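You operate a simulated robot arm through the tools that you are given. There is no shell and no other tool.

Carry out the task below with a simulated robot arm. There is one attempt and no reset: what you move stays moved.

TASK
The basin by the dish rack drains slowly: empty its strainer into the green tub.
Fine: fit the strainer back, swing the spout over that basin, run the cold tap and shut it again.

It is judged by the outcome, as a careful person would: the job done as asked, and still so three seconds after it is handed in. It fails if anything else is knocked over, pushed out of place, dropped, spilled or broken.

THE ROBOT
A 7-joint arm with a three-finger gripper, fixed in place. Base frame: the origin is on the floor under the middle of its stand, x ahead of it, y to its left, z up. Lengths are in cm, angles in rad, forces in N, time in s.
It reaches about 134.2 cm from its shoulder. Its first joint turns from -2.897 to 2.897 rad. Payload 2.69 kg.
The tool frame sits at the grasp point between the pads (the TCP): z along the fingers, y along the line on which they close. The tips reach 3 cm beyond it. The gripper opens to 12.8 cm; its body begins 11.7 cm behind the TCP.
Orientation is that of the tool frame in the base frame, as a unit quaternion [x, y, z, w]. With the fingers straight down and closing along the base's y, the tool's x points along the base's -x, its y along +y and its z along -z.

THE INTERFACE
- The arm moves only by the tool drive_tool. Its argument "deltas" is text: rows parted by semicolons, each of 7 numbers parted by spaces: the opening, from 0 (shut) to 1 (fully open), then the shift along the base's x, y, z in units of 50 mm (1.0 is 50 mm), then the turn, a rotation vector about the base's x, y, z in units of 5 degrees (1.0 is 5 degrees). In form: hand x y z ax ay az; .... A call has 1 to 20 rows; each row shifts and turns the commanded pose from where the row before left it. A call with a number of a shift or a turn outside -1 to 1 is refused whole. Each row takes 0.2 s and may step no farther than 5 cm and 0.15 rad from the row before; otherwise, or with a gripper value out of range, the whole call is refused. Where a pose cannot be reached the arm comes as near as it can. A force on the tool above 40 N (or 10 N above the force at the start of the call, whichever is more), or a blocked arm, ends the call early, and 0.2 s more pass. The fingers move at their own pace (about 12.7 cm/s each) and stop on an object; they squeeze with about 39 N. The grip force told is the motor's: it shows also when the fingers shut on nothing. Time passes only in rows, and 0.2 s behind the last, so rows that do not move let the fingers close. It gives the time, the measured TCP pose, the force on the tool (base axes), the opening and the grip force at its end, in the units of the frame above (readings bear some noise), with the torque about the TCP (base axes, N m) and any sound that the robot's microphone picked up, and new pictures: "pictures" is both (left out), scene, wrist or none.
- Cameras (640 x 400 px; columns grow to the right, rows downward): "scene" is fixed at [40.02, 64.97, 171.54]; the picture's right is [0.89, 0.47, 0.00], its down [0.31, -0.59, -0.75] and it looks along [-0.35, 0.66, -0.66] (base axes); focal length 214 px, centre (320, 200). "wrist" rides on the gripper at [5.8, 5.4, -13.1] in the tool frame; the picture's right is [-0.68, 0.74, 0.00], its down [-0.62, -0.57, -0.55] and it looks along [-0.40, -0.37, 0.84] (tool axes); focal length 234 px, centre (320, 200). There is no depth. A picture from a camera that has moved, and an enlarged one, comes with that camera's place and axes in the base frame and with its lens.
- slide_trunk(by): moves the trunk up (or, below 0, down) by that many cm; the arm rides with it, the base frame stays. It gives what a move gives, with no picture.
- zoom(camera, box): a new picture of the part [left, top, right, bottom] of that camera's present view, enlarged. It takes no simulated time.
- close_job(): hands the job in; it is judged then, once.

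Nothing tells you positions but the pictures and the camera data. Unless the task says otherwise, let go and move clear before handing in.

The tools are called after "Emit:" by a JSON object that holds its "name" and its "arguments". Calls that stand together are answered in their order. drive_tool: Moves the arm, as the interface text tells. Its arguments: {"type":"object","properties":{"deltas":{"type":"string"},"pictures":{"type":"string","enum":["both","scene","wrist","none"]}},"required":["deltas"]} The other tools are called the same way: slide_trunk (by) moves the trunk up or down; zoom (camera, box) takes an enlarged picture of a part of a camera's view; close_job () hands the job in.

At the start:

```text
clock: 0.0
tool_pos: [57.49, 34.62, 155.98]
orientation: [0.0, 1.0, 0.0, 0.0]
wrist_force: [-0.9, 0.1, 0.3]
wrist_torque: [0.0, -0.01, -0.03]
grip_width: 12.79
grasp_force: 0.0
trunk travel left (down, up): [-27.5, 7.5]
```

scene: 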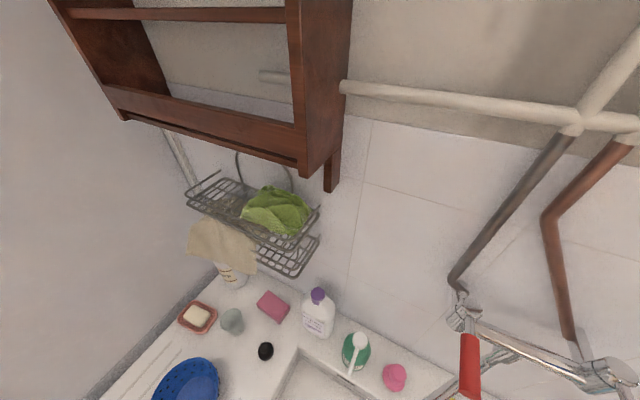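
wrist: 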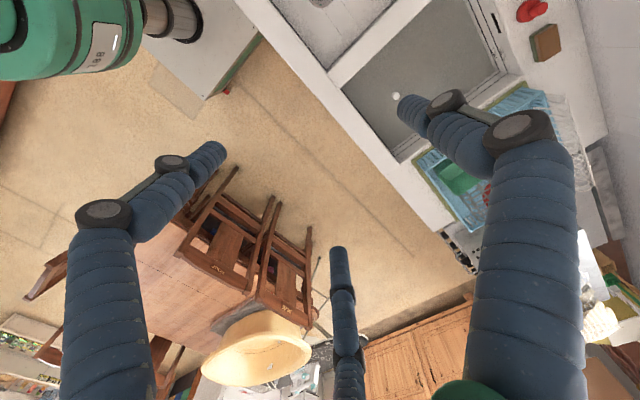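

I see a sink counter from an odd fixed camera: a wire rack on the wall, a blue colander, and taps at the lower right. The wrist camera shows one basin and what may be a dish rack, so I will enlarge both views before moving.

Emit:
{"name": "zoom", "arguments": {"camera": "scene", "box": [100, 250, 340, 400]}}

Emit:
{"name": "zoom", "arguments": {"camera": "scene", "box": [400, 250, 640, 400]}}

Emit:
{"name": "zoom", "arguments": {"camera": "wrist", "box": [320, 0, 640, 200]}}

Emit:
{"name": "zoom", "arguments": {"camera": "wrist", "box": [320, 200, 640, 400]}}

```text
2.67 times, centred on (220, 325) of scene
camera zoom: at [40.02, 64.97, 171.54], right [0.89, 0.47, 0.0], down [0.31, -0.59, -0.75], along [-0.35, 0.66, -0.66], focal length 572 px, centre (587, -133)
```

zoom: 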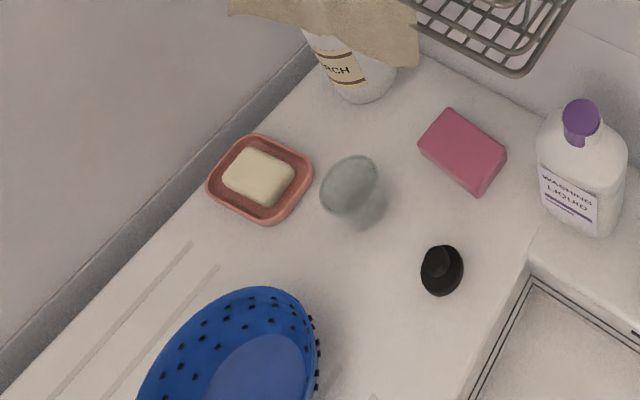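

```text
2.67 times, centred on (520, 325) of scene
camera zoom: at [40.02, 64.97, 171.54], right [0.89, 0.47, 0.0], down [0.31, -0.59, -0.75], along [-0.35, 0.66, -0.66], focal length 572 px, centre (-213, -133)
```

zoom: 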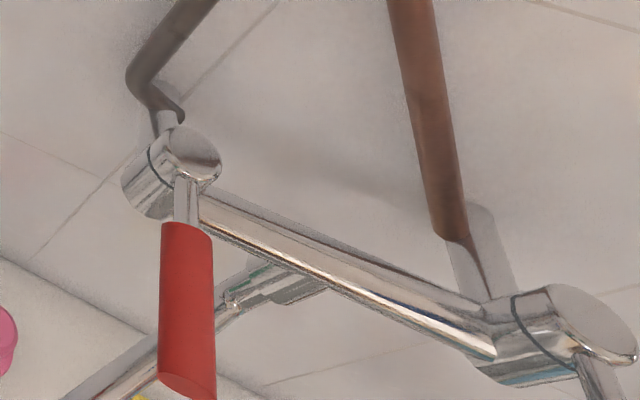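

```text
2.00 times, centred on (480, 100) of wrist
camera zoom: at [51.6, 39.94, 168.98], right [0.68, 0.74, 0.0], down [0.62, -0.57, 0.55], along [0.4, -0.37, -0.84], focal length 468 px, centre (0, 400)
```

zoom: 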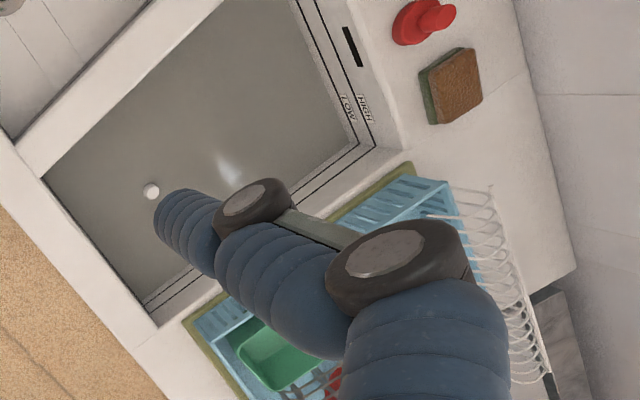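

```text
2.00 times, centred on (480, 300) of wrist
camera zoom: at [51.6, 39.94, 168.98], right [0.68, 0.74, 0.0], down [0.62, -0.57, 0.55], along [0.4, -0.37, -0.84], focal length 468 px, centre (0, 0)
```

zoom: 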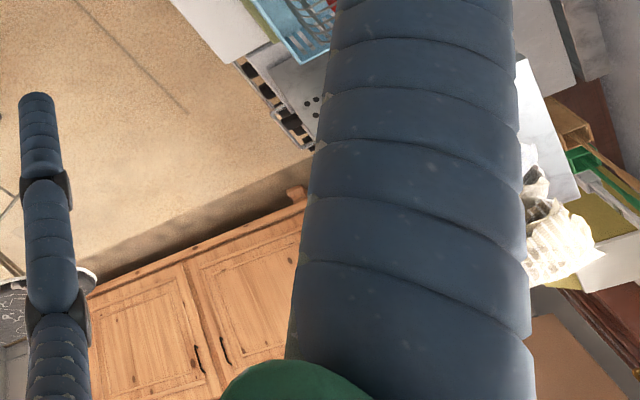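

The counter seems to run along x, with one basin near (79, 60) beside the blue dish rack, and the tap on the wall around y≈95. I turn the wrist so its camera looks toward the wall and the basins.

Emit:
{"name": "drive_tool", "arguments": {"deltas": "1 0 0 0 0 0 1; 1 0 0 0 0 0 1; 1 0 0 0 0 0 1; 1 0 0 0 0 0 1; 1 0 0 0 0 0 1; 1 0 0 0 0 0 1; 1 0 0 0 0 0 1; 1 0 0 0 0 0 1; 1 0 0 0 0 0 1; 1 0 0 0 0 0 1; 1 0 0 0 0 0 1; 1 0 0 0 0 0 1; 1 0 0 0 0 0 1; 1 0 0 0 0 0 1; 1 0 0 0 0 0 1; 1 0 0 0 0 0 1; 1 0 0 0 0 0 1; 1 0 0 0 0 0 1"}}

```text
clock: 3.8
tool_pos: [57.51, 34.65, 155.89]
orientation: [0.707, -0.707, 0.0, 0.0]
wrist_force: [0.0, 0.4, -0.6]
wrist_torque: [-0.01, -0.01, 0.0]
grip_width: 12.79
grasp_force: 0.0
trunk travel left (down, up): [-27.5, 7.5]
camera wrist: at [52.13, 28.72, 168.97], right [-0.74, 0.68, 0.0], down [0.56, 0.62, 0.55], along [0.37, 0.4, -0.84], focal length 234 px, centre (320, 200)
```

scene: 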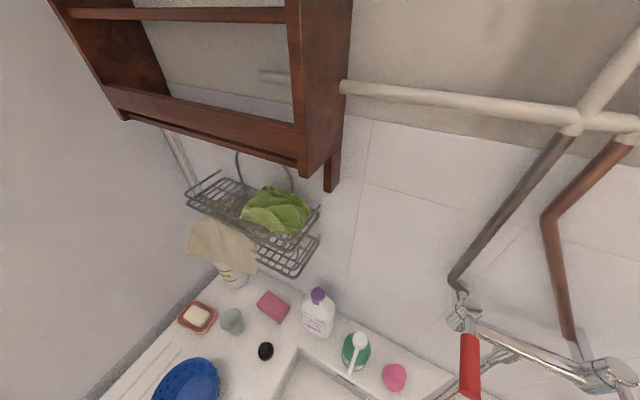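
wrist: 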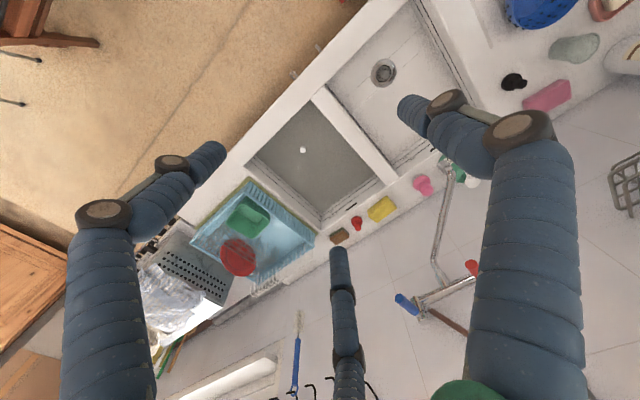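

Now both basins are visible: an empty-looking one with a visible drain, and a grey, water-filled one beside the blue dish rack, with the spout coming off a wall tap. I enlarge the details.

Emit:
{"name": "zoom", "arguments": {"camera": "wrist", "box": [180, 80, 420, 230]}}

Emit:
{"name": "zoom", "arguments": {"camera": "wrist", "box": [320, 0, 640, 200]}}

Emit:
{"name": "zoom", "arguments": {"camera": "wrist", "box": [340, 160, 500, 260]}}

Emit:
{"name": "zoom", "arguments": {"camera": "wrist", "box": [340, 240, 500, 340]}}

Emit:
{"name": "zoom", "arguments": {"camera": "wrist", "box": [120, 180, 360, 330]}}

```text
2.67 times, centred on (300, 155) of wrist
camera zoom: at [52.13, 28.72, 168.97], right [-0.74, 0.68, 0.0], down [0.56, 0.62, 0.55], along [0.37, 0.4, -0.84], focal length 624 px, centre (373, 320)
```

zoom: 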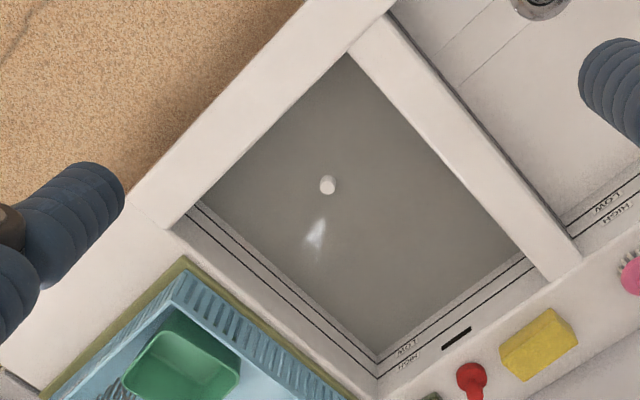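

```text
2.00 times, centred on (480, 100) of wrist
camera zoom: at [52.13, 28.72, 168.97], right [-0.74, 0.68, 0.0], down [0.56, 0.62, 0.55], along [0.37, 0.4, -0.84], focal length 468 px, centre (0, 400)
```

zoom: 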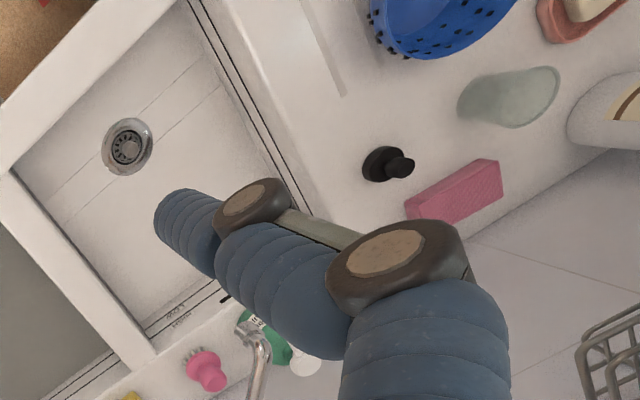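

```text
4.00 times, centred on (420, 210) of wrist
camera zoom: at [52.13, 28.72, 168.97], right [-0.74, 0.68, 0.0], down [0.56, 0.62, 0.55], along [0.37, 0.4, -0.84], focal length 937 px, centre (-80, 160)
```

zoom: 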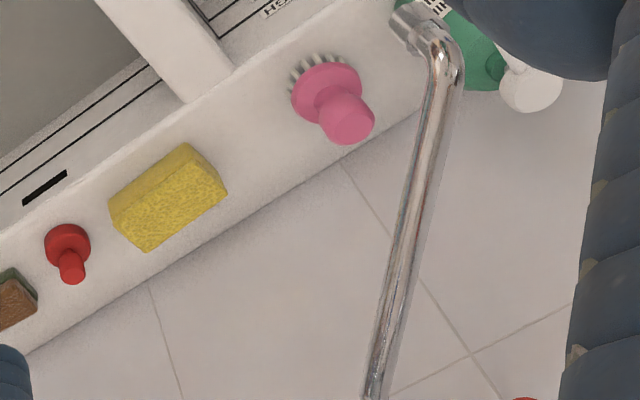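

```text
4.00 times, centred on (420, 290) of wrist
camera zoom: at [52.13, 28.72, 168.97], right [-0.74, 0.68, 0.0], down [0.56, 0.62, 0.55], along [0.37, 0.4, -0.84], focal length 937 px, centre (-80, -160)
```

zoom: 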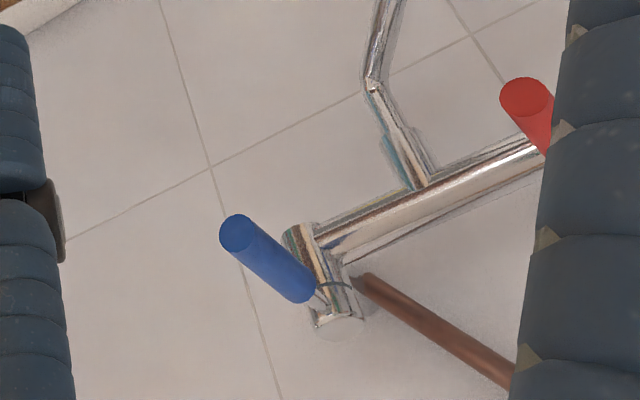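

```text
2.67 times, centred on (240, 255) of wrist
camera zoom: at [52.13, 28.72, 168.97], right [-0.74, 0.68, 0.0], down [0.56, 0.62, 0.55], along [0.37, 0.4, -0.84], focal length 624 px, centre (533, 53)
```

zoom: 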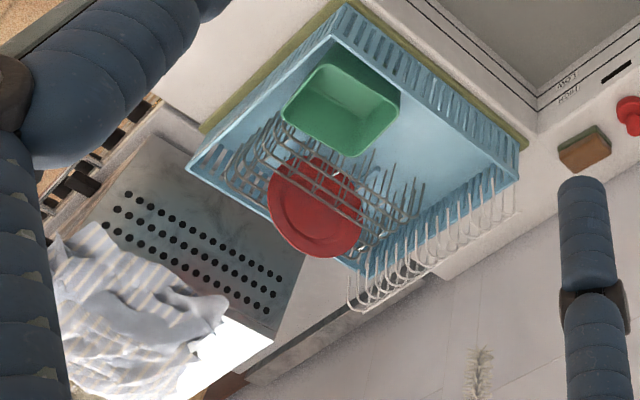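

The grey basin next to the blue dish rack holds standing water, with a small white knob near (83, 51) – likely the strainer's handle. The green tub sits in the dish rack and the spout is currently over the other basin. I move closer above the grey basin to look.

Emit:
{"name": "drive_tool", "arguments": {"deltas": "1 0.41 0.207 -0.7 0 0 0; 1 0.41 0.207 -0.7 0 0 0; 1 0.41 0.207 -0.7 0 0 0; 1 0.41 0.207 -0.7 0 0 0; 1 0.41 0.207 -0.7 0 0 0; 1 0.41 0.207 -0.7 0 0 0; 1 0.41 0.207 -0.7 0 0 0; 1 0.41 0.207 -0.7 0 0 0; 1 0.41 0.207 -0.7 0 0 0; 1 0.41 0.207 -0.7 0 0 0"}}

```text
clock: 6.0
tool_pos: [78.01, 45.07, 120.67]
orientation: [-0.707, 0.707, -0.001, 0.001]
wrist_force: [0.2, -0.4, 0.4]
wrist_torque: [0.04, 0.02, -0.03]
grip_width: 12.8
grasp_force: 0.0
trunk travel left (down, up): [-27.5, 7.5]
camera wrist: at [72.67, 39.15, 133.71], right [-0.74, 0.68, 0.0], down [0.57, 0.62, 0.55], along [0.37, 0.4, -0.84], focal length 234 px, centre (320, 200)
```

scene: 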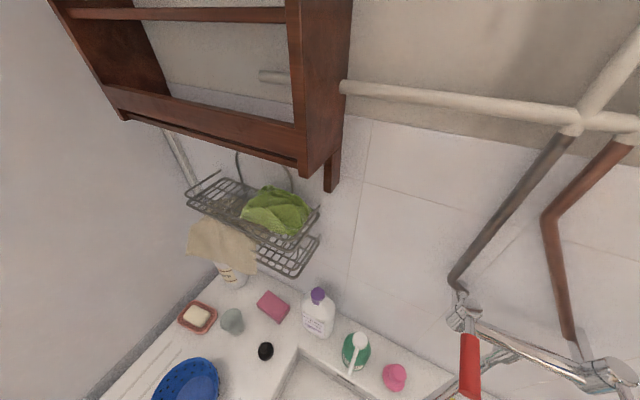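
wrist: 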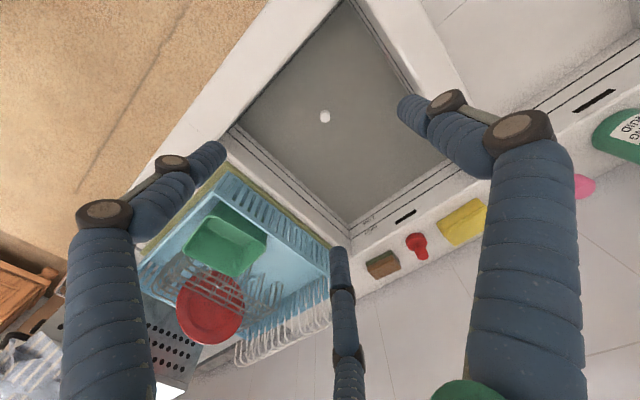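

Emit:
{"name": "zoom", "arguments": {"camera": "wrist", "box": [280, 85, 376, 145]}}

Emit:
{"name": "zoom", "arguments": {"camera": "wrist", "box": [220, 50, 476, 240]}}

Emit:
{"name": "zoom", "arguments": {"camera": "wrist", "box": [130, 170, 340, 380]}}

```text
6.67 times, centred on (328, 115) of wrist
camera zoom: at [72.67, 39.15, 133.71], right [-0.74, 0.68, 0.0], down [0.57, 0.62, 0.55], along [0.37, 0.4, -0.84], focal length 1561 px, centre (267, 767)
```

zoom: 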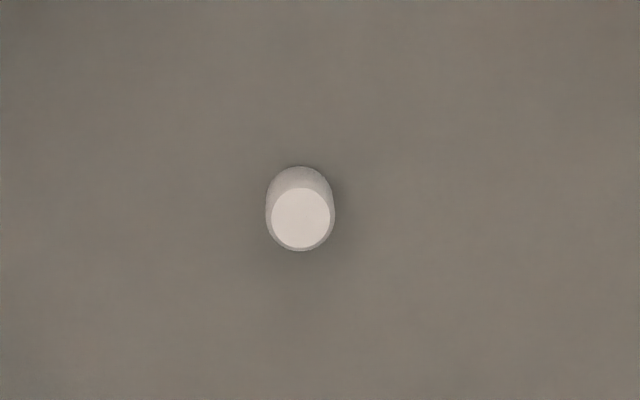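

```text
2.11 times, centred on (348, 145) of wrist
camera zoom: at [72.67, 39.15, 133.71], right [-0.74, 0.68, 0.0], down [0.57, 0.62, 0.55], along [0.37, 0.4, -0.84], focal length 493 px, centre (261, 316)
```

zoom: 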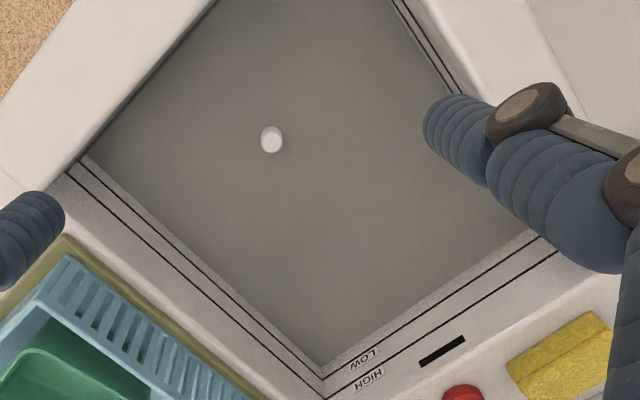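

```text
1.90 times, centred on (235, 275) of wrist
camera zoom: at [72.67, 39.15, 133.71], right [-0.74, 0.68, 0.0], down [0.57, 0.62, 0.55], along [0.37, 0.4, -0.84], focal length 446 px, centre (482, 57)
```

zoom: 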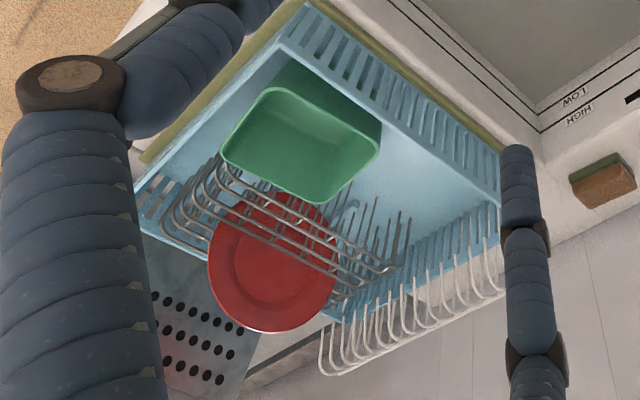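

The white cylinder sticking up out of the murky water near (81, 50, 78) looks like the top of the strainer's handle, about 2 cm across. I move above it with the hand partly closed to see how the fingers shape.

Emit:
{"name": "drive_tool", "arguments": {"deltas": "0.45 0.3 0.47 -0.8 0 0 0; 0.45 0.3 0.47 -0.8 0 0 0; 0.45 0 0 -0.9 0 0 0; 0.45 0 0 -0.9 0 0 0; 0.45 0 0 0 0 0 0"}}

```text
clock: 7.2
tool_pos: [81.01, 49.71, 103.91]
orientation: [-0.707, 0.707, 0.0, 0.0]
wrist_force: [0.5, 0.6, 0.0]
wrist_torque: [-0.06, 0.06, 0.01]
grip_width: 5.76
grasp_force: 0.1
trunk travel left (down, up): [-27.5, 7.5]
camera wrist: at [75.63, 43.72, 116.94], right [-0.74, 0.68, 0.0], down [0.57, 0.62, 0.55], along [0.37, 0.4, -0.84], focal length 234 px, centre (320, 200)
```

scene: 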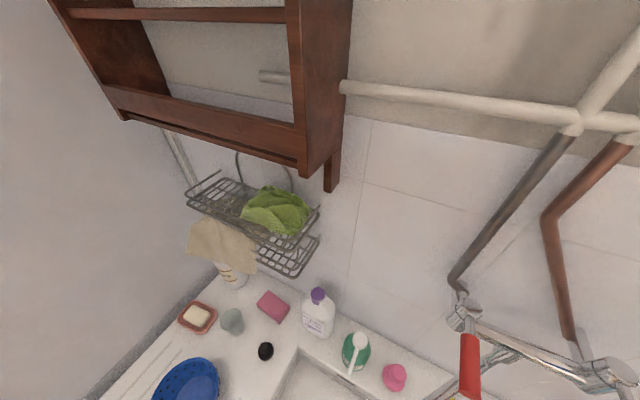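
wrist: 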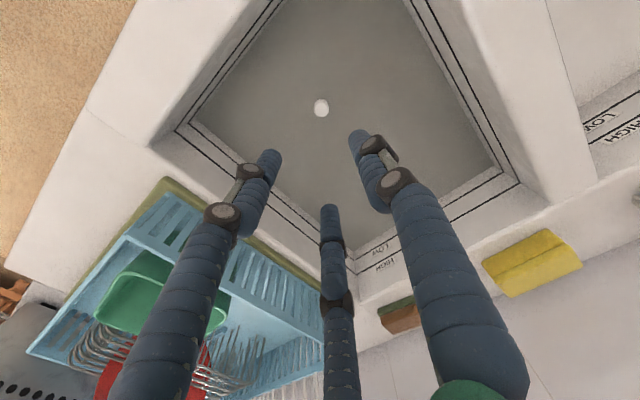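

The knob sits almost straight beneath the TCP at about z≈78. I descend part way and recheck the alignment.

Emit:
{"name": "drive_tool", "arguments": {"deltas": "0.45 0 0 -0.8 0 0 0; 0.45 0 0 -0.8 0 0 0; 0.45 0 0 -0.8 0 0 0; 0.45 0 0 0 0 0 0", "pictures": "wrist"}}

Emit:
{"name": "zoom", "arguments": {"camera": "wrist", "box": [240, 80, 400, 180]}}

```text
clock: 8.2
tool_pos: [80.79, 49.8, 91.98]
orientation: [-0.707, 0.708, 0.0, 0.0]
wrist_force: [0.3, -0.2, 0.1]
wrist_torque: [-0.04, 0.03, 0.0]
grip_width: 5.75
grasp_force: 0.1
trunk travel left (down, up): [-27.5, 7.5]
camera wrist: at [75.58, 43.82, 105.01], right [-0.74, 0.68, 0.0], down [0.57, 0.62, 0.55], along [0.37, 0.4, -0.84], focal length 234 px, centre (320, 200)
```

wrist: 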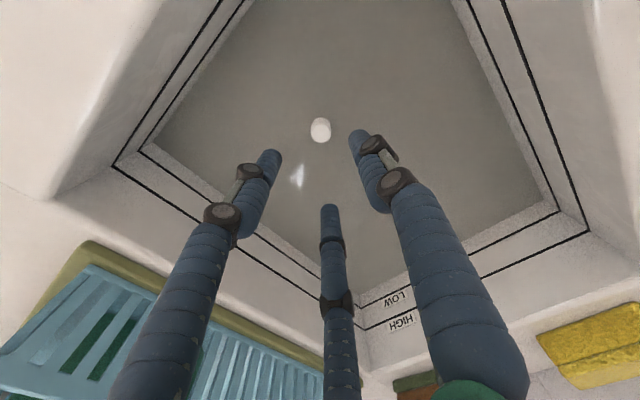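

```text
4.00 times, centred on (320, 130) of wrist
camera zoom: at [75.58, 43.82, 105.01], right [-0.74, 0.68, 0.0], down [0.57, 0.62, 0.55], along [0.37, 0.4, -0.84], focal length 937 px, centre (320, 480)
```

zoom: 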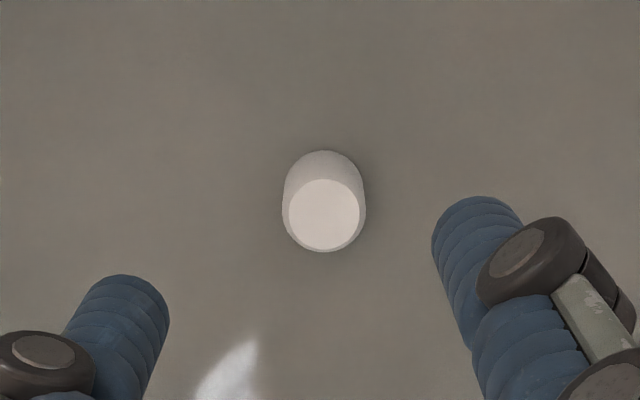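

Emit:
{"name": "drive_tool", "arguments": {"deltas": "0.45 0 0 -0.5 0 0 0; 0.45 0 0 -0.5 0 0 0; 0.45 0 0 0 0 0 0", "pictures": "wrist"}}

Emit:
{"name": "zoom", "arguments": {"camera": "wrist", "box": [240, 100, 400, 200]}}

```text
clock: 9.0
tool_pos: [80.94, 49.87, 87.0]
orientation: [0.707, -0.707, 0.001, 0.0]
wrist_force: [-0.3, 0.8, 0.1]
wrist_torque: [-0.02, -0.01, -0.04]
grip_width: 5.79
grasp_force: 0.1
trunk travel left (down, up): [-27.5, 7.5]
camera wrist: at [75.56, 43.91, 100.03], right [-0.74, 0.68, 0.0], down [0.57, 0.62, 0.55], along [0.37, 0.4, -0.84], focal length 234 px, centre (320, 200)
```

wrist: 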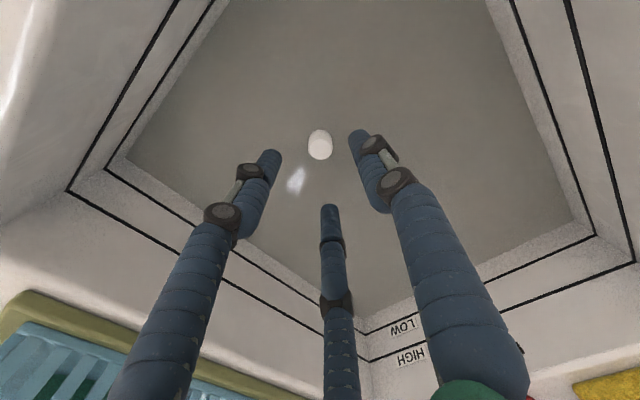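

```text
4.00 times, centred on (320, 150) of wrist
camera zoom: at [75.56, 43.91, 100.03], right [-0.74, 0.68, 0.0], down [0.57, 0.62, 0.55], along [0.37, 0.4, -0.84], focal length 937 px, centre (320, 400)
```

zoom: 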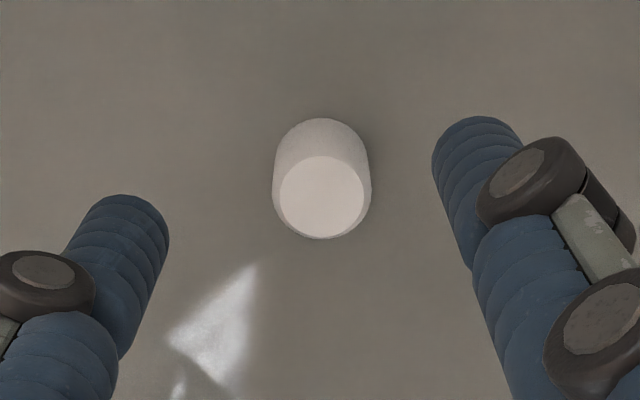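

The knob is straight below with its top at about z≈79.4. I lower the pads around it and close.

Emit:
{"name": "drive_tool", "arguments": {"deltas": "0.45 0 0 -0.63 0 0 0; 0.45 0 0 -0.63 0 0 0; 0.45 0 0 -0.62 0 0 0; 0.45 0 0 0 0 0 0", "pictures": "wrist"}}

Emit:
{"name": "zoom", "arguments": {"camera": "wrist", "box": [240, 120, 400, 220]}}

```text
clock: 10.0
tool_pos: [80.98, 49.87, 77.96]
orientation: [-0.707, 0.707, -0.001, 0.002]
wrist_force: [-0.7, -2.4, 19.5]
wrist_torque: [-0.08, 0.91, 0.13]
grip_width: 5.96
grasp_force: 0.9
trunk travel left (down, up): [-27.5, 7.5]
camera wrist: at [75.6, 43.79, 91.01], right [-0.74, 0.68, 0.0], down [0.56, 0.61, 0.55], along [0.37, 0.41, -0.83], focal length 234 px, centre (320, 200)
```

wrist: 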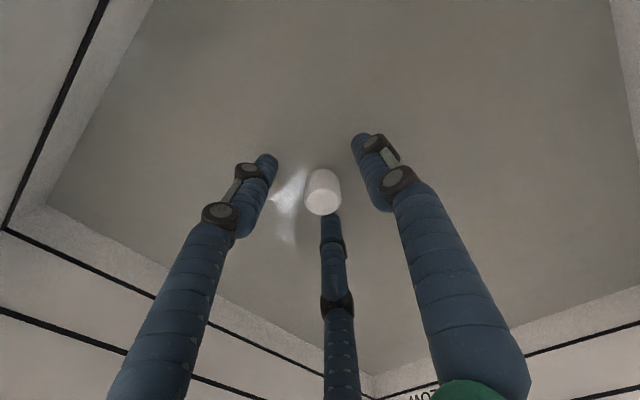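

```text
4.00 times, centred on (320, 170) of wrist
camera zoom: at [75.6, 43.79, 91.01], right [-0.74, 0.68, 0.0], down [0.56, 0.61, 0.55], along [0.37, 0.41, -0.83], focal length 937 px, centre (320, 320)
```

zoom: 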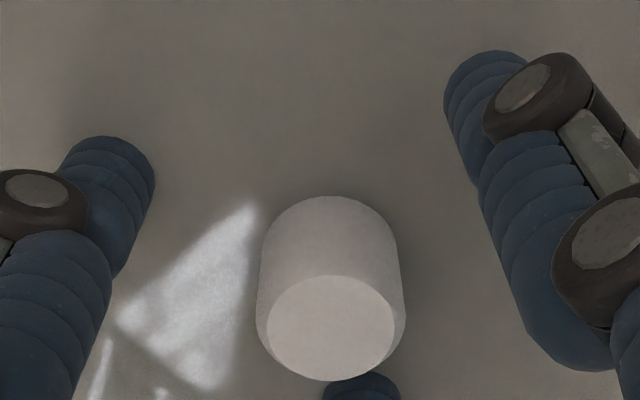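

A fingertip presses something under the murky water (19.5 N upward), so the drain surface or the strainer rim is at about z≈75. I lift slightly to relieve this, then close on the knob.

Emit:
{"name": "drive_tool", "arguments": {"deltas": "0.45 0 0 0.2 0 0 0; 0.45 0 0 0 0 0 0", "pictures": "none"}}

```text
clock: 10.6
tool_pos: [80.92, 49.58, 78.55]
orientation: [-0.707, 0.707, 0.002, -0.001]
wrist_force: [-0.1, 0.5, 0.0]
wrist_torque: [-0.02, -0.01, 0.0]
grip_width: 5.76
grasp_force: 0.1
trunk travel left (down, up): [-27.5, 7.5]
```

Emit:
{"name": "drive_tool", "arguments": {"deltas": "0.3 0 0 0 0 0 0; 0.15 0 0 0 0 0 0; 0 0 0 0 0 0 0; 0 0 0 0 0 0 0; 0 0 0 0 0 0 0"}}

Emit:
{"name": "zoom", "arguments": {"camera": "wrist", "box": [240, 120, 400, 220]}}

```text
clock: 11.8
tool_pos: [80.93, 49.66, 78.58]
orientation: [-0.707, 0.707, -0.001, 0.001]
wrist_force: [0.3, -0.3, 0.1]
wrist_torque: [-0.02, -0.02, -0.02]
grip_width: 2.23
grasp_force: 39.1
trunk travel left (down, up): [-27.5, 7.5]
camera wrist: at [75.56, 43.73, 91.65], right [-0.74, 0.68, 0.0], down [0.57, 0.62, 0.55], along [0.37, 0.4, -0.84], focal length 234 px, centre (320, 200)
```

scene: 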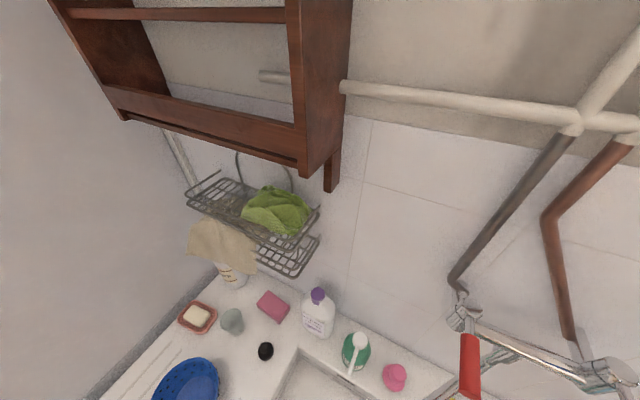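
wrist: 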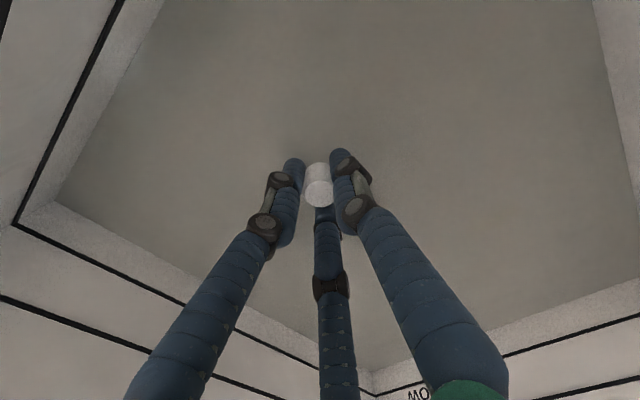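

```text
4.00 times, centred on (320, 170) of wrist
camera zoom: at [75.56, 43.73, 91.65], right [-0.74, 0.68, 0.0], down [0.57, 0.62, 0.55], along [0.37, 0.4, -0.84], focal length 937 px, centre (320, 320)
```

zoom: 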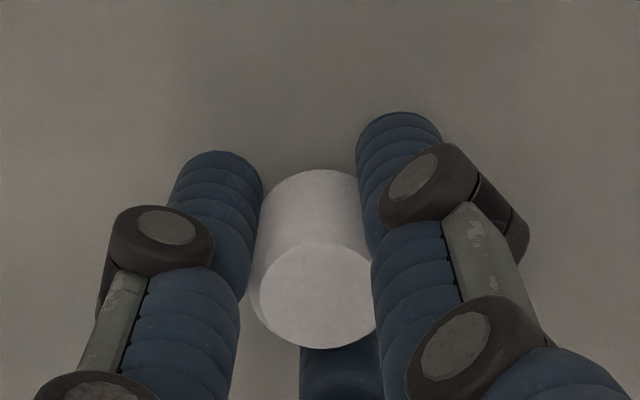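

The knob is held firmly at 2.23 cm width. I lift slowly straight up and watch the force.

Emit:
{"name": "drive_tool", "arguments": {"deltas": "0 0 0 0.1 0 0 0; 0 0 0 0.1 0 0 0; 0 0 0 0.2 0 0 0; 0 0 0 0.2 0 0 0; 0 0 0 0.3 0 0 0; 0 0 0 0 0 0 0"}}

Emit:
{"name": "zoom", "arguments": {"camera": "wrist", "box": [240, 100, 400, 200]}}

```text
clock: 13.2
tool_pos: [80.96, 49.72, 83.13]
orientation: [0.707, -0.707, 0.0, 0.0]
wrist_force: [-0.3, 0.0, 0.3]
wrist_torque: [0.02, -0.07, 0.0]
grip_width: 2.24
grasp_force: 38.3
trunk travel left (down, up): [-27.5, 7.5]
camera wrist: at [75.65, 43.79, 96.19], right [-0.74, 0.68, 0.0], down [0.57, 0.62, 0.55], along [0.37, 0.4, -0.84], focal length 234 px, centre (320, 200)
```

scene: 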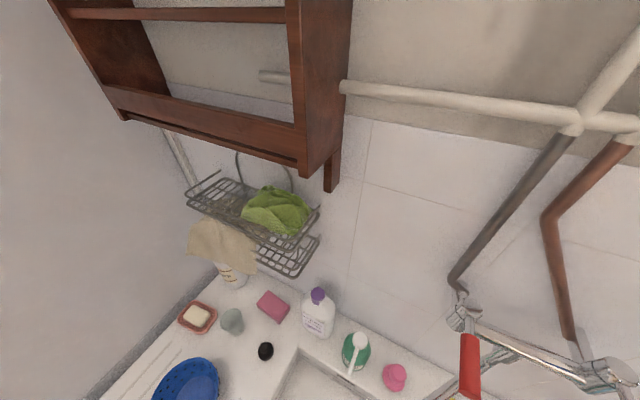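
wrist: 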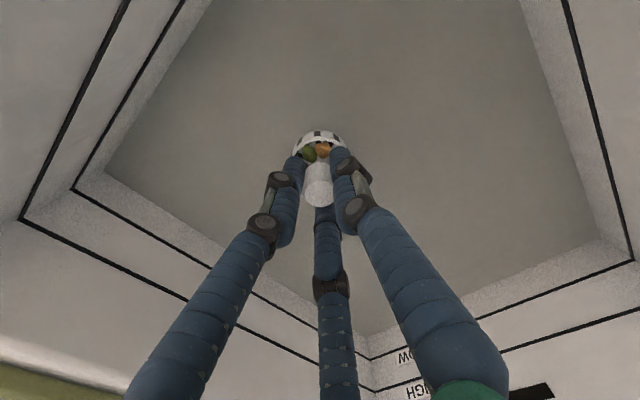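

```text
4.00 times, centred on (320, 150) of wrist
camera zoom: at [75.65, 43.79, 96.19], right [-0.74, 0.68, 0.0], down [0.57, 0.62, 0.55], along [0.37, 0.4, -0.84], focal length 937 px, centre (320, 400)
```

zoom: 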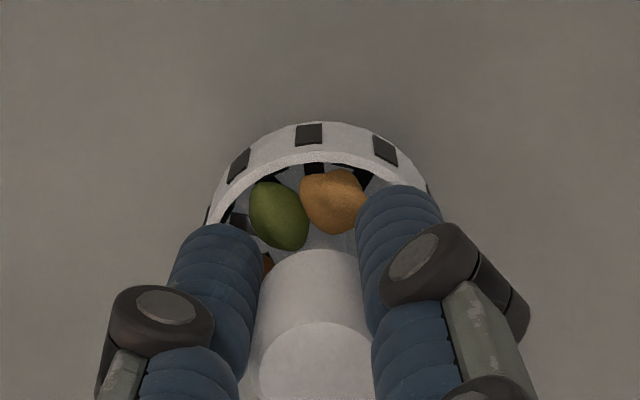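

The strainer came out: a white slotted basket with vegetable scraps (green, orange) in it, its rim a few cm below the pads. I raise it gently above the basin and let it drip.

Emit:
{"name": "drive_tool", "arguments": {"deltas": "0 0 0 0.3 0 0 0; 0 0 0 0.4 0 0 0; 0 0 0 0.5 0 0 0; 0 0 0 0.5 0 0 0; 0 0 0 0.5 0 0 0; 0 0 0 0.5 0 0 0; 0 0 0 0.5 0 0 0; 0 0 0 0.5 0 0 0; 0 0 0 0.5 0 0 0; 0 0 0 0.5 0 0 0; 0 0 0 0.4 0 0 0; 0 0 0 0.3 0 0 0; 0 0 0 0 0 0 0"}}

Emit:
{"name": "zoom", "arguments": {"camera": "wrist", "box": [200, 60, 440, 210]}}

Emit:
{"name": "zoom", "arguments": {"camera": "wrist", "box": [0, 200, 320, 400]}}

```text
clock: 16.0
tool_pos: [80.71, 49.59, 110.02]
orientation: [0.707, -0.707, 0.0, 0.0]
wrist_force: [-0.1, 0.8, -0.9]
wrist_torque: [0.02, 0.0, -0.04]
grip_width: 2.24
grasp_force: 38.9
trunk travel left (down, up): [-27.5, 7.5]
camera wrist: at [75.49, 43.66, 123.07], right [-0.74, 0.68, 0.0], down [0.57, 0.62, 0.55], along [0.37, 0.4, -0.84], focal length 234 px, centre (320, 200)
```

scene: 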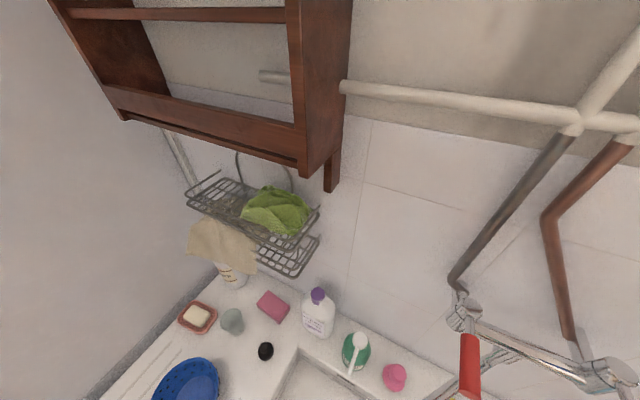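
wrist: 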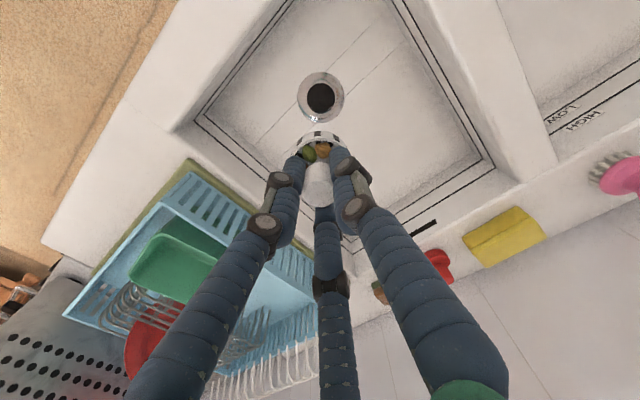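

```text
2.67 times, centred on (320, 135) of wrist
camera zoom: at [75.49, 43.66, 123.07], right [-0.74, 0.68, 0.0], down [0.57, 0.62, 0.55], along [0.37, 0.4, -0.84], focal length 624 px, centre (320, 373)
```

zoom: 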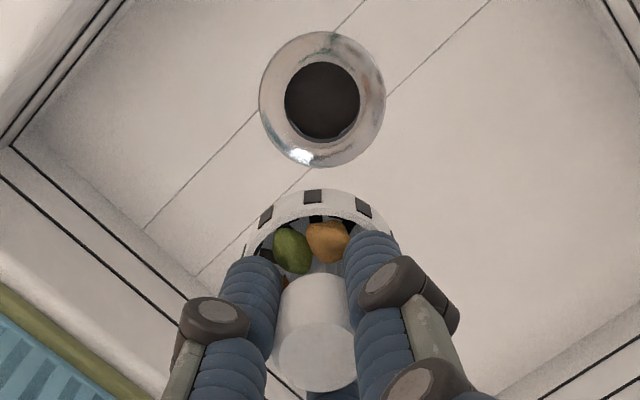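

```text
2.00 times, centred on (160, 300) of wrist
camera zoom: at [75.49, 43.66, 123.07], right [-0.74, 0.68, 0.0], down [0.57, 0.62, 0.55], along [0.37, 0.4, -0.84], focal length 468 px, centre (640, 0)
```

zoom: 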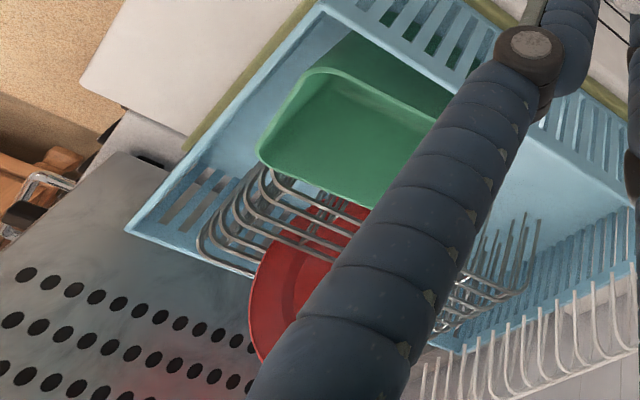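

The basin has drained and the open drain lies directly below; the tub's rim looks to be about x 103–113, y 44–56, z≈101. I raise a bit more, yaw the hand so a gap between fingers will face down when tipped, then carry the strainer toward the tub.

Emit:
{"name": "drive_tool", "arguments": {"deltas": "0 0 0 0.4 0 0 -1; 0 0 0 0.4 0 0 -1; 0 0 0 0.4 0 0 -1; 0 0 0 0.4 0 0 -1; 0 0.1 0 0.4 0 0 -1; 0 0.3 0 0 0 0 -1; 0 0.4 0 0 0 0 -1; 0 0.4 0 0 0 0 0; 0 0.4 0 0 0 0 0; 0 0.4 0 0 0 0 0; 0 0.4 0 0 0 0 0; 0 0.4 0 0 0 0 0; 0 0.2 0 0 0 0 0; 0 0 0 0 0 0 0"}}

Emit:
{"name": "zoom", "arguments": {"camera": "wrist", "box": [80, 60, 400, 260]}}

```text
clock: 19.0
tool_pos: [95.87, 49.7, 119.98]
orientation: [-0.462, 0.887, 0.0, 0.0]
wrist_force: [0.4, 0.2, -0.5]
wrist_torque: [0.03, 0.02, -0.01]
grip_width: 2.23
grasp_force: 39.1
trunk travel left (down, up): [-27.5, 7.5]
camera wrist: at [88.21, 47.94, 133.01], right [-0.22, 0.98, 0.0], down [0.82, 0.18, 0.55], along [0.54, 0.12, -0.84], focal length 234 px, centre (320, 200)
```

scene: 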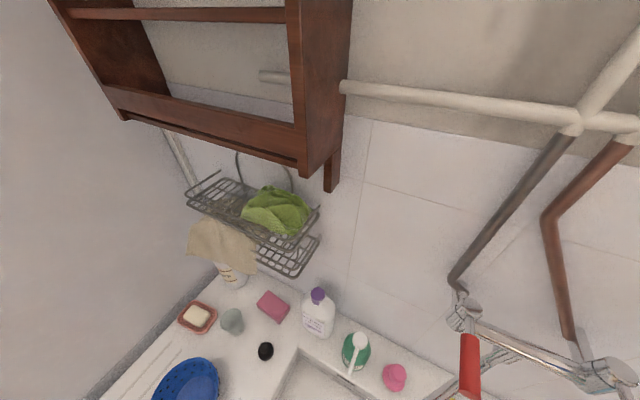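
wrist: 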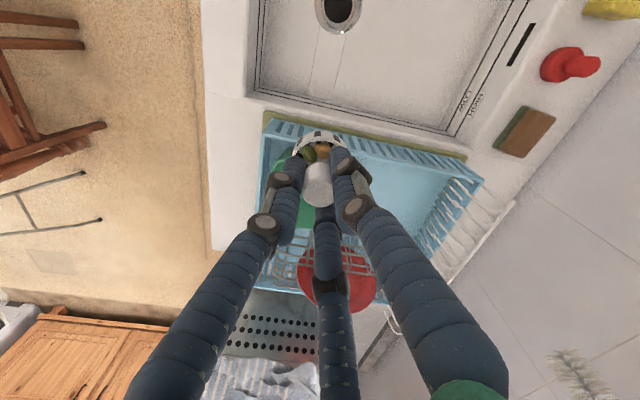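

```text
2.00 times, centred on (240, 160) of wrist
camera zoom: at [88.21, 47.94, 133.01], right [-0.22, 0.98, 0.0], down [0.82, 0.18, 0.55], along [0.54, 0.12, -0.84], focal length 468 px, centre (480, 280)
```

zoom: 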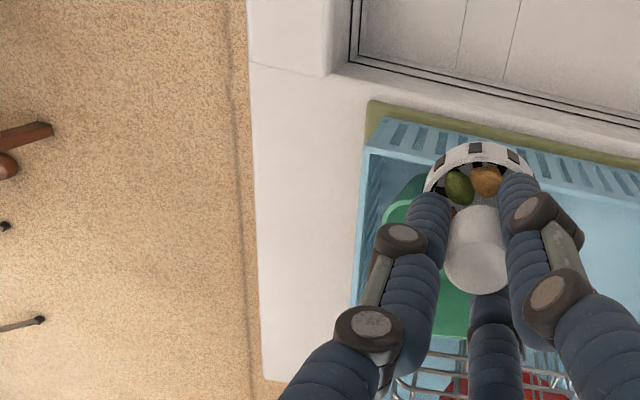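

The strainer now hangs just short of the tub (tub about x 103–114, y 44–55). I move over it and begin tipping toward it, stopping early to check.

Emit:
{"name": "drive_tool", "arguments": {"deltas": "0 0.4 -0.04 0 0 0 0; 0 0.5 -0.06 0 0 0 0; 0 0.5 -0.06 0 0 0 0; 0 0.4 -0.04 0 0 0 0; 0 0 0 0 0.42 -0.907 0; 0 0 0 0 0.42 -0.907 0; 0 0 0 0 0.42 -0.907 0; 0 0 0 0 0.42 -0.907 0; 0 0 0 0 0.42 -0.907 0; 0 0 0 0 0.42 -0.907 0; 0 0 0 0 0.42 -0.907 0; 0 0 0 0 0.42 -0.907 0; 0 0 0 0 0.42 -0.907 0; 0 0 0 0 0.42 -0.907 0; 0 0 0 0 0 0 0"}}

Emit:
{"name": "zoom", "arguments": {"camera": "wrist", "box": [200, 60, 440, 210]}}

```text
clock: 22.2
tool_pos: [97.3, 47.06, 119.21]
orientation: [-0.418, 0.804, -0.02, 0.422]
wrist_force: [0.7, -0.1, 0.0]
wrist_torque: [0.02, 0.01, 0.0]
grip_width: 2.24
grasp_force: 39.1
out of reach, approached as far as the arm can: row 1, 2, 3, 4
trunk travel left (down, up): [-27.5, 7.5]
camera wrist: at [83.11, 42.26, 121.63], right [-0.29, 0.94, 0.16], down [0.17, -0.12, 0.98], along [0.94, 0.31, -0.13], focal length 234 px, centre (320, 200)
```

scene: 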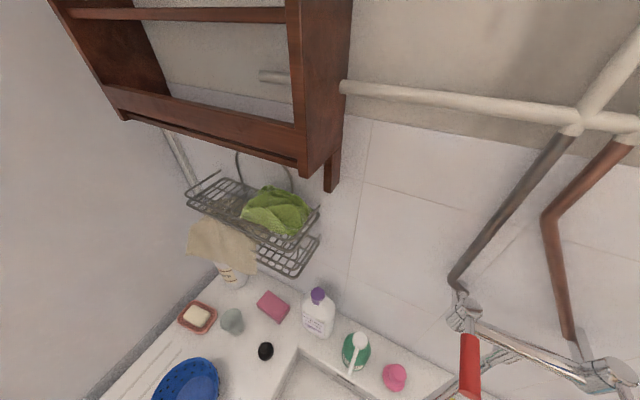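
wrist: 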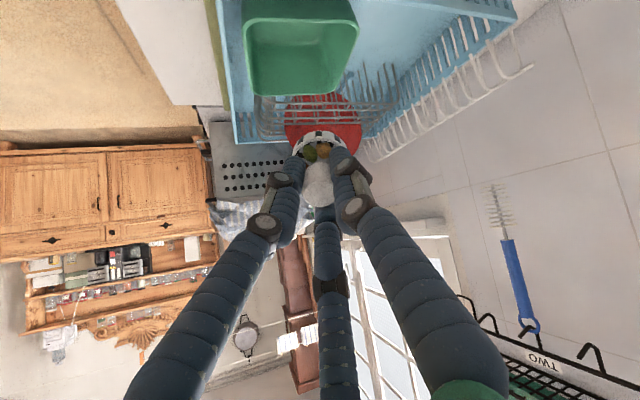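

```text
2.67 times, centred on (320, 135) of wrist
camera zoom: at [83.11, 42.26, 121.63], right [-0.29, 0.94, 0.16], down [0.17, -0.12, 0.98], along [0.94, 0.31, -0.13], focal length 624 px, centre (320, 373)
```

zoom: 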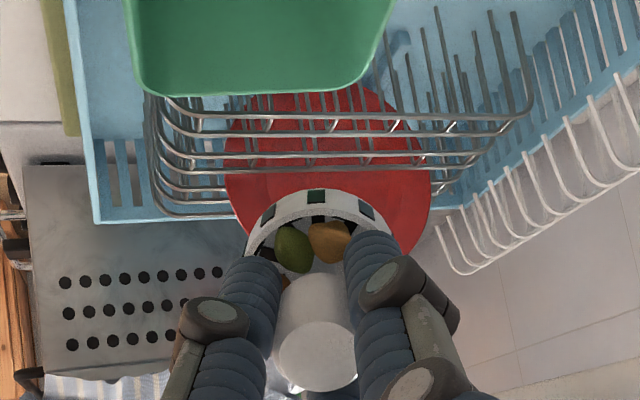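

The vertical-hand pose over the tub was out of reach, and the TCP stopped at (97.3, 47.1, 119) tilted 50°, scraps still inside. With the hand tilted outward the reach should be better, so I try moving outward now.

Emit:
{"name": "drive_tool", "arguments": {"deltas": "0 0.4 0.08 0 0 0 0; 0 0.4 0.08 0 0 0 0; 0 0.4 0.08 0 0 0 0; 0 0.3 0.08 0 0 0 0; 0 0 0 0 0 0 0"}}

```text
clock: 23.4
tool_pos: [104.96, 48.68, 119.25]
orientation: [-0.418, 0.804, -0.019, 0.423]
wrist_force: [0.2, -0.1, -0.5]
wrist_torque: [0.03, -0.02, -0.02]
grip_width: 2.22
grasp_force: 38.8
trunk travel left (down, up): [-27.5, 7.5]
camera wrist: at [90.63, 43.9, 121.62], right [-0.28, 0.94, 0.16], down [0.17, -0.12, 0.98], along [0.94, 0.31, -0.13], focal length 234 px, centre (320, 200)
```

scene: 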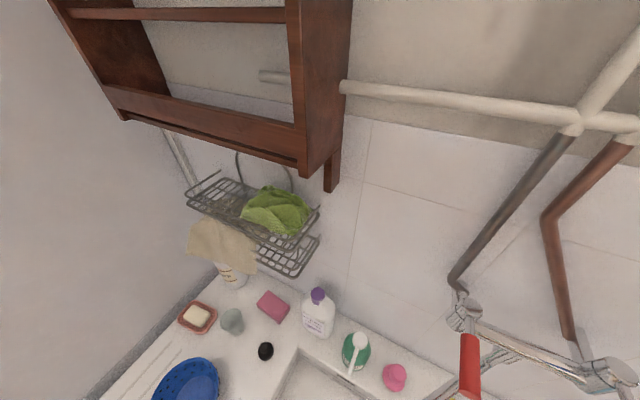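
wrist: 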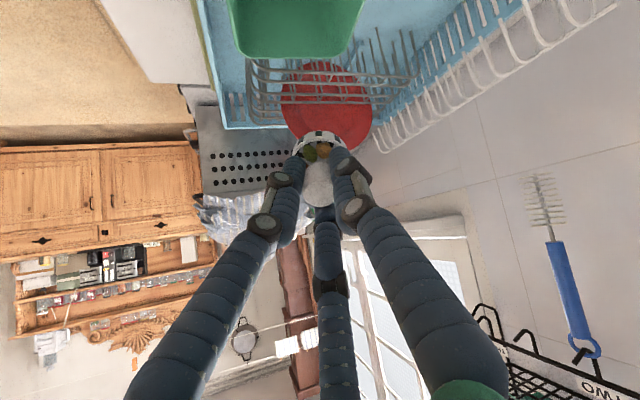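

The tub rim works out at x 103–114, y 45–59, z≈101, so its centre is about (108.5, 51.8). I nudge over and tip on to about 100°.

Emit:
{"name": "drive_tool", "arguments": {"deltas": "0 0.08 0.18 0 0.42 -0.907 0; 0 0.08 0.18 0 0.42 -0.907 0; 0 0 0 0 0.42 -0.907 0; 0 0 0 0 0.42 -0.907 0; 0 0 0 0 0.42 -0.907 0; 0 0 0 0 0.42 -0.907 0; 0 0 0 0 0.42 -0.907 0; 0 0 0 0 0.42 -0.907 0; 0 0 0 0 0.42 -0.907 0; 0 0 0 0 0 0 0"}}

Emit:
{"name": "zoom", "arguments": {"camera": "wrist", "box": [240, 110, 400, 210]}}

```text
clock: 25.6
tool_pos: [106.12, 49.28, 118.85]
orientation: [-0.365, 0.729, -0.047, 0.577]
wrist_force: [-0.2, -0.4, -1.1]
wrist_torque: [-0.01, 0.02, -0.03]
grip_width: 2.2
grasp_force: 38.8
out of reach, approached as far as the arm can: row 5, 6, 7, 8, 9
trunk travel left (down, up): [-27.5, 7.5]
camera wrist: at [91.75, 45.09, 115.72], right [-0.31, 0.93, 0.19], down [-0.17, -0.25, 0.95], along [0.94, 0.26, 0.23], focal length 234 px, centre (320, 200)
```

scene: 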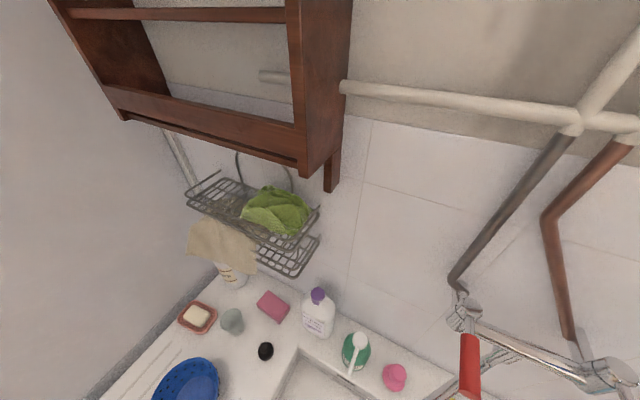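
wrist: 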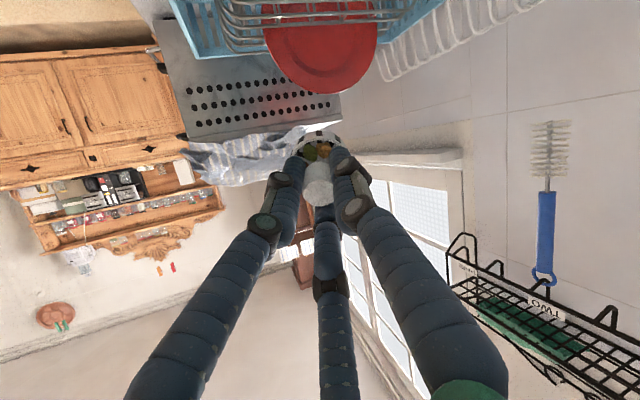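

```text
4.00 times, centred on (320, 160) of wrist
camera zoom: at [91.75, 45.09, 115.72], right [-0.31, 0.93, 0.19], down [-0.17, -0.25, 0.95], along [0.94, 0.26, 0.23], focal length 937 px, centre (320, 360)
```

zoom: 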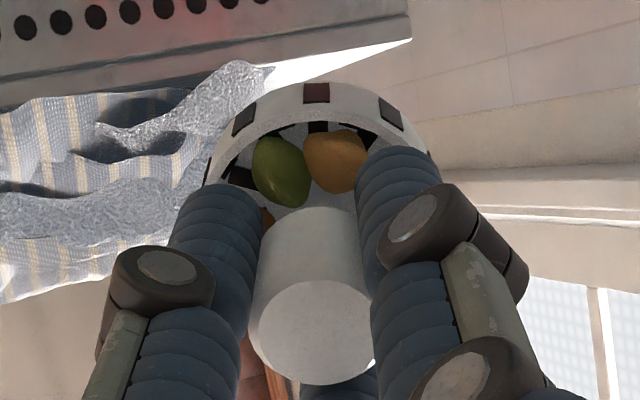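

The tilt stopped at about 71° (joint limit), with scraps still in the basket above the tub. Lowering the trunk while keeping the hand height should ease the wrist, so I first raise the hand relative to the trunk.

Emit:
{"name": "drive_tool", "arguments": {"deltas": "0 0 0.1 0.4 0 0 0; 0 0 0.1 0.4 0 0 0; 0 0 0 0.4 0 0 0; 0 0 0 0.4 0 0 0; 0 0 0 0.4 0 0 0; 0 0 0 0 0 0 0", "pictures": "none"}}

Emit:
{"name": "slide_trunk", "arguments": {"by": -10}}

```text
clock: 27.0
tool_pos: [105.92, 50.66, 128.91]
orientation: [-0.36, 0.712, -0.04, 0.601]
wrist_force: [0.2, -0.6, 0.0]
wrist_torque: [-0.03, 0.02, 0.0]
grip_width: 2.21
grasp_force: 38.6
trunk travel left (down, up): [-27.5, 7.5]
```

```text
clock: 28.3
tool_pos: [106.08, 50.86, 119.04]
orientation: [-0.36, 0.712, -0.041, 0.602]
wrist_force: [-0.3, 0.6, -0.1]
wrist_torque: [0.0, 0.06, -0.03]
grip_width: 2.2
grasp_force: 39.2
trunk travel left (down, up): [-17.5, 17.5]
```

That worked. I repeat it once more, then continue tipping.

Emit:
{"name": "drive_tool", "arguments": {"deltas": "0 0 0 0.4 0 0 0; 0 0 0 0.4 0 0 0; 0 0 0 0.4 0 0 0; 0 0 0 0.4 0 0 0; 0 0 0 0.4 0 0 0; 0 0 0 0 0 0 0", "pictures": "none"}}

Emit:
{"name": "slide_trunk", "arguments": {"by": -10}}

Emit:
{"name": "drive_tool", "arguments": {"deltas": "0 0 0 0 0.42 -0.907 0; 0 0 0 0 0.42 -0.907 0; 0 0 0 0 0.42 -0.907 0; 0 0 0 0 0 0 0"}}

```text
clock: 29.7
tool_pos: [105.91, 50.59, 129.02]
orientation: [-0.361, 0.712, -0.041, 0.601]
wrist_force: [0.1, 0.2, 0.4]
wrist_torque: [0.0, 0.07, 0.01]
grip_width: 2.18
grasp_force: 38.9
trunk travel left (down, up): [-17.5, 17.5]
```

```text
clock: 31.1
tool_pos: [105.98, 50.56, 118.99]
orientation: [-0.36, 0.712, -0.04, 0.602]
wrist_force: [0.3, -0.3, -0.5]
wrist_torque: [0.01, 0.05, -0.01]
grip_width: 2.19
grasp_force: 38.9
trunk travel left (down, up): [-7.5, 27.5]
```

```text
clock: 32.1
tool_pos: [106.24, 49.85, 118.78]
orientation: [-0.32, 0.657, -0.054, 0.68]
wrist_force: [-0.7, 0.9, -0.5]
wrist_torque: [-0.01, 0.03, 0.0]
grip_width: 2.19
grasp_force: 39.0
out of reach, approached as far as the arm can: row 2, 3
trunk travel left (down, up): [-7.5, 27.5]
camera wrist: at [93.08, 46.38, 111.88], right [-0.34, 0.92, 0.21], down [-0.39, -0.34, 0.85], along [0.85, 0.21, 0.48], focal length 234 px, centre (320, 200)
```

scene: 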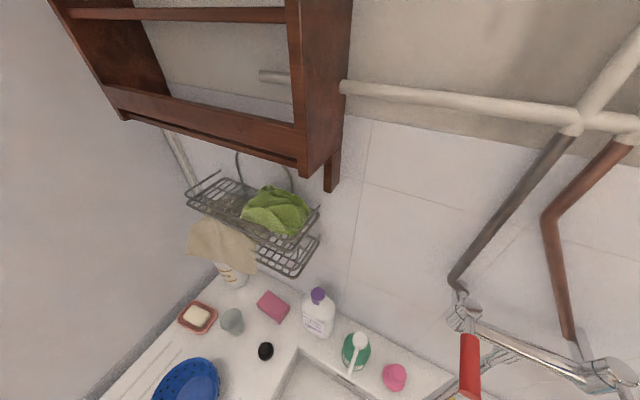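
wrist: 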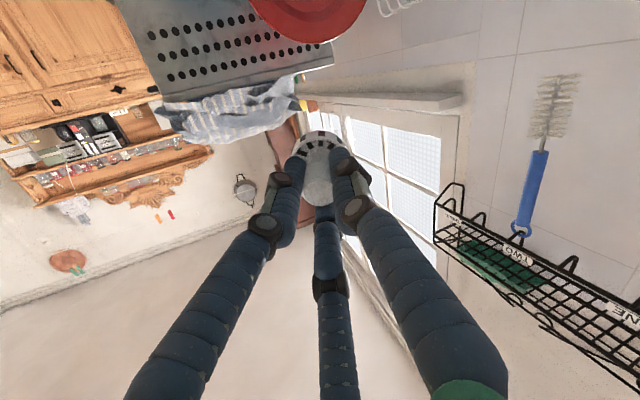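

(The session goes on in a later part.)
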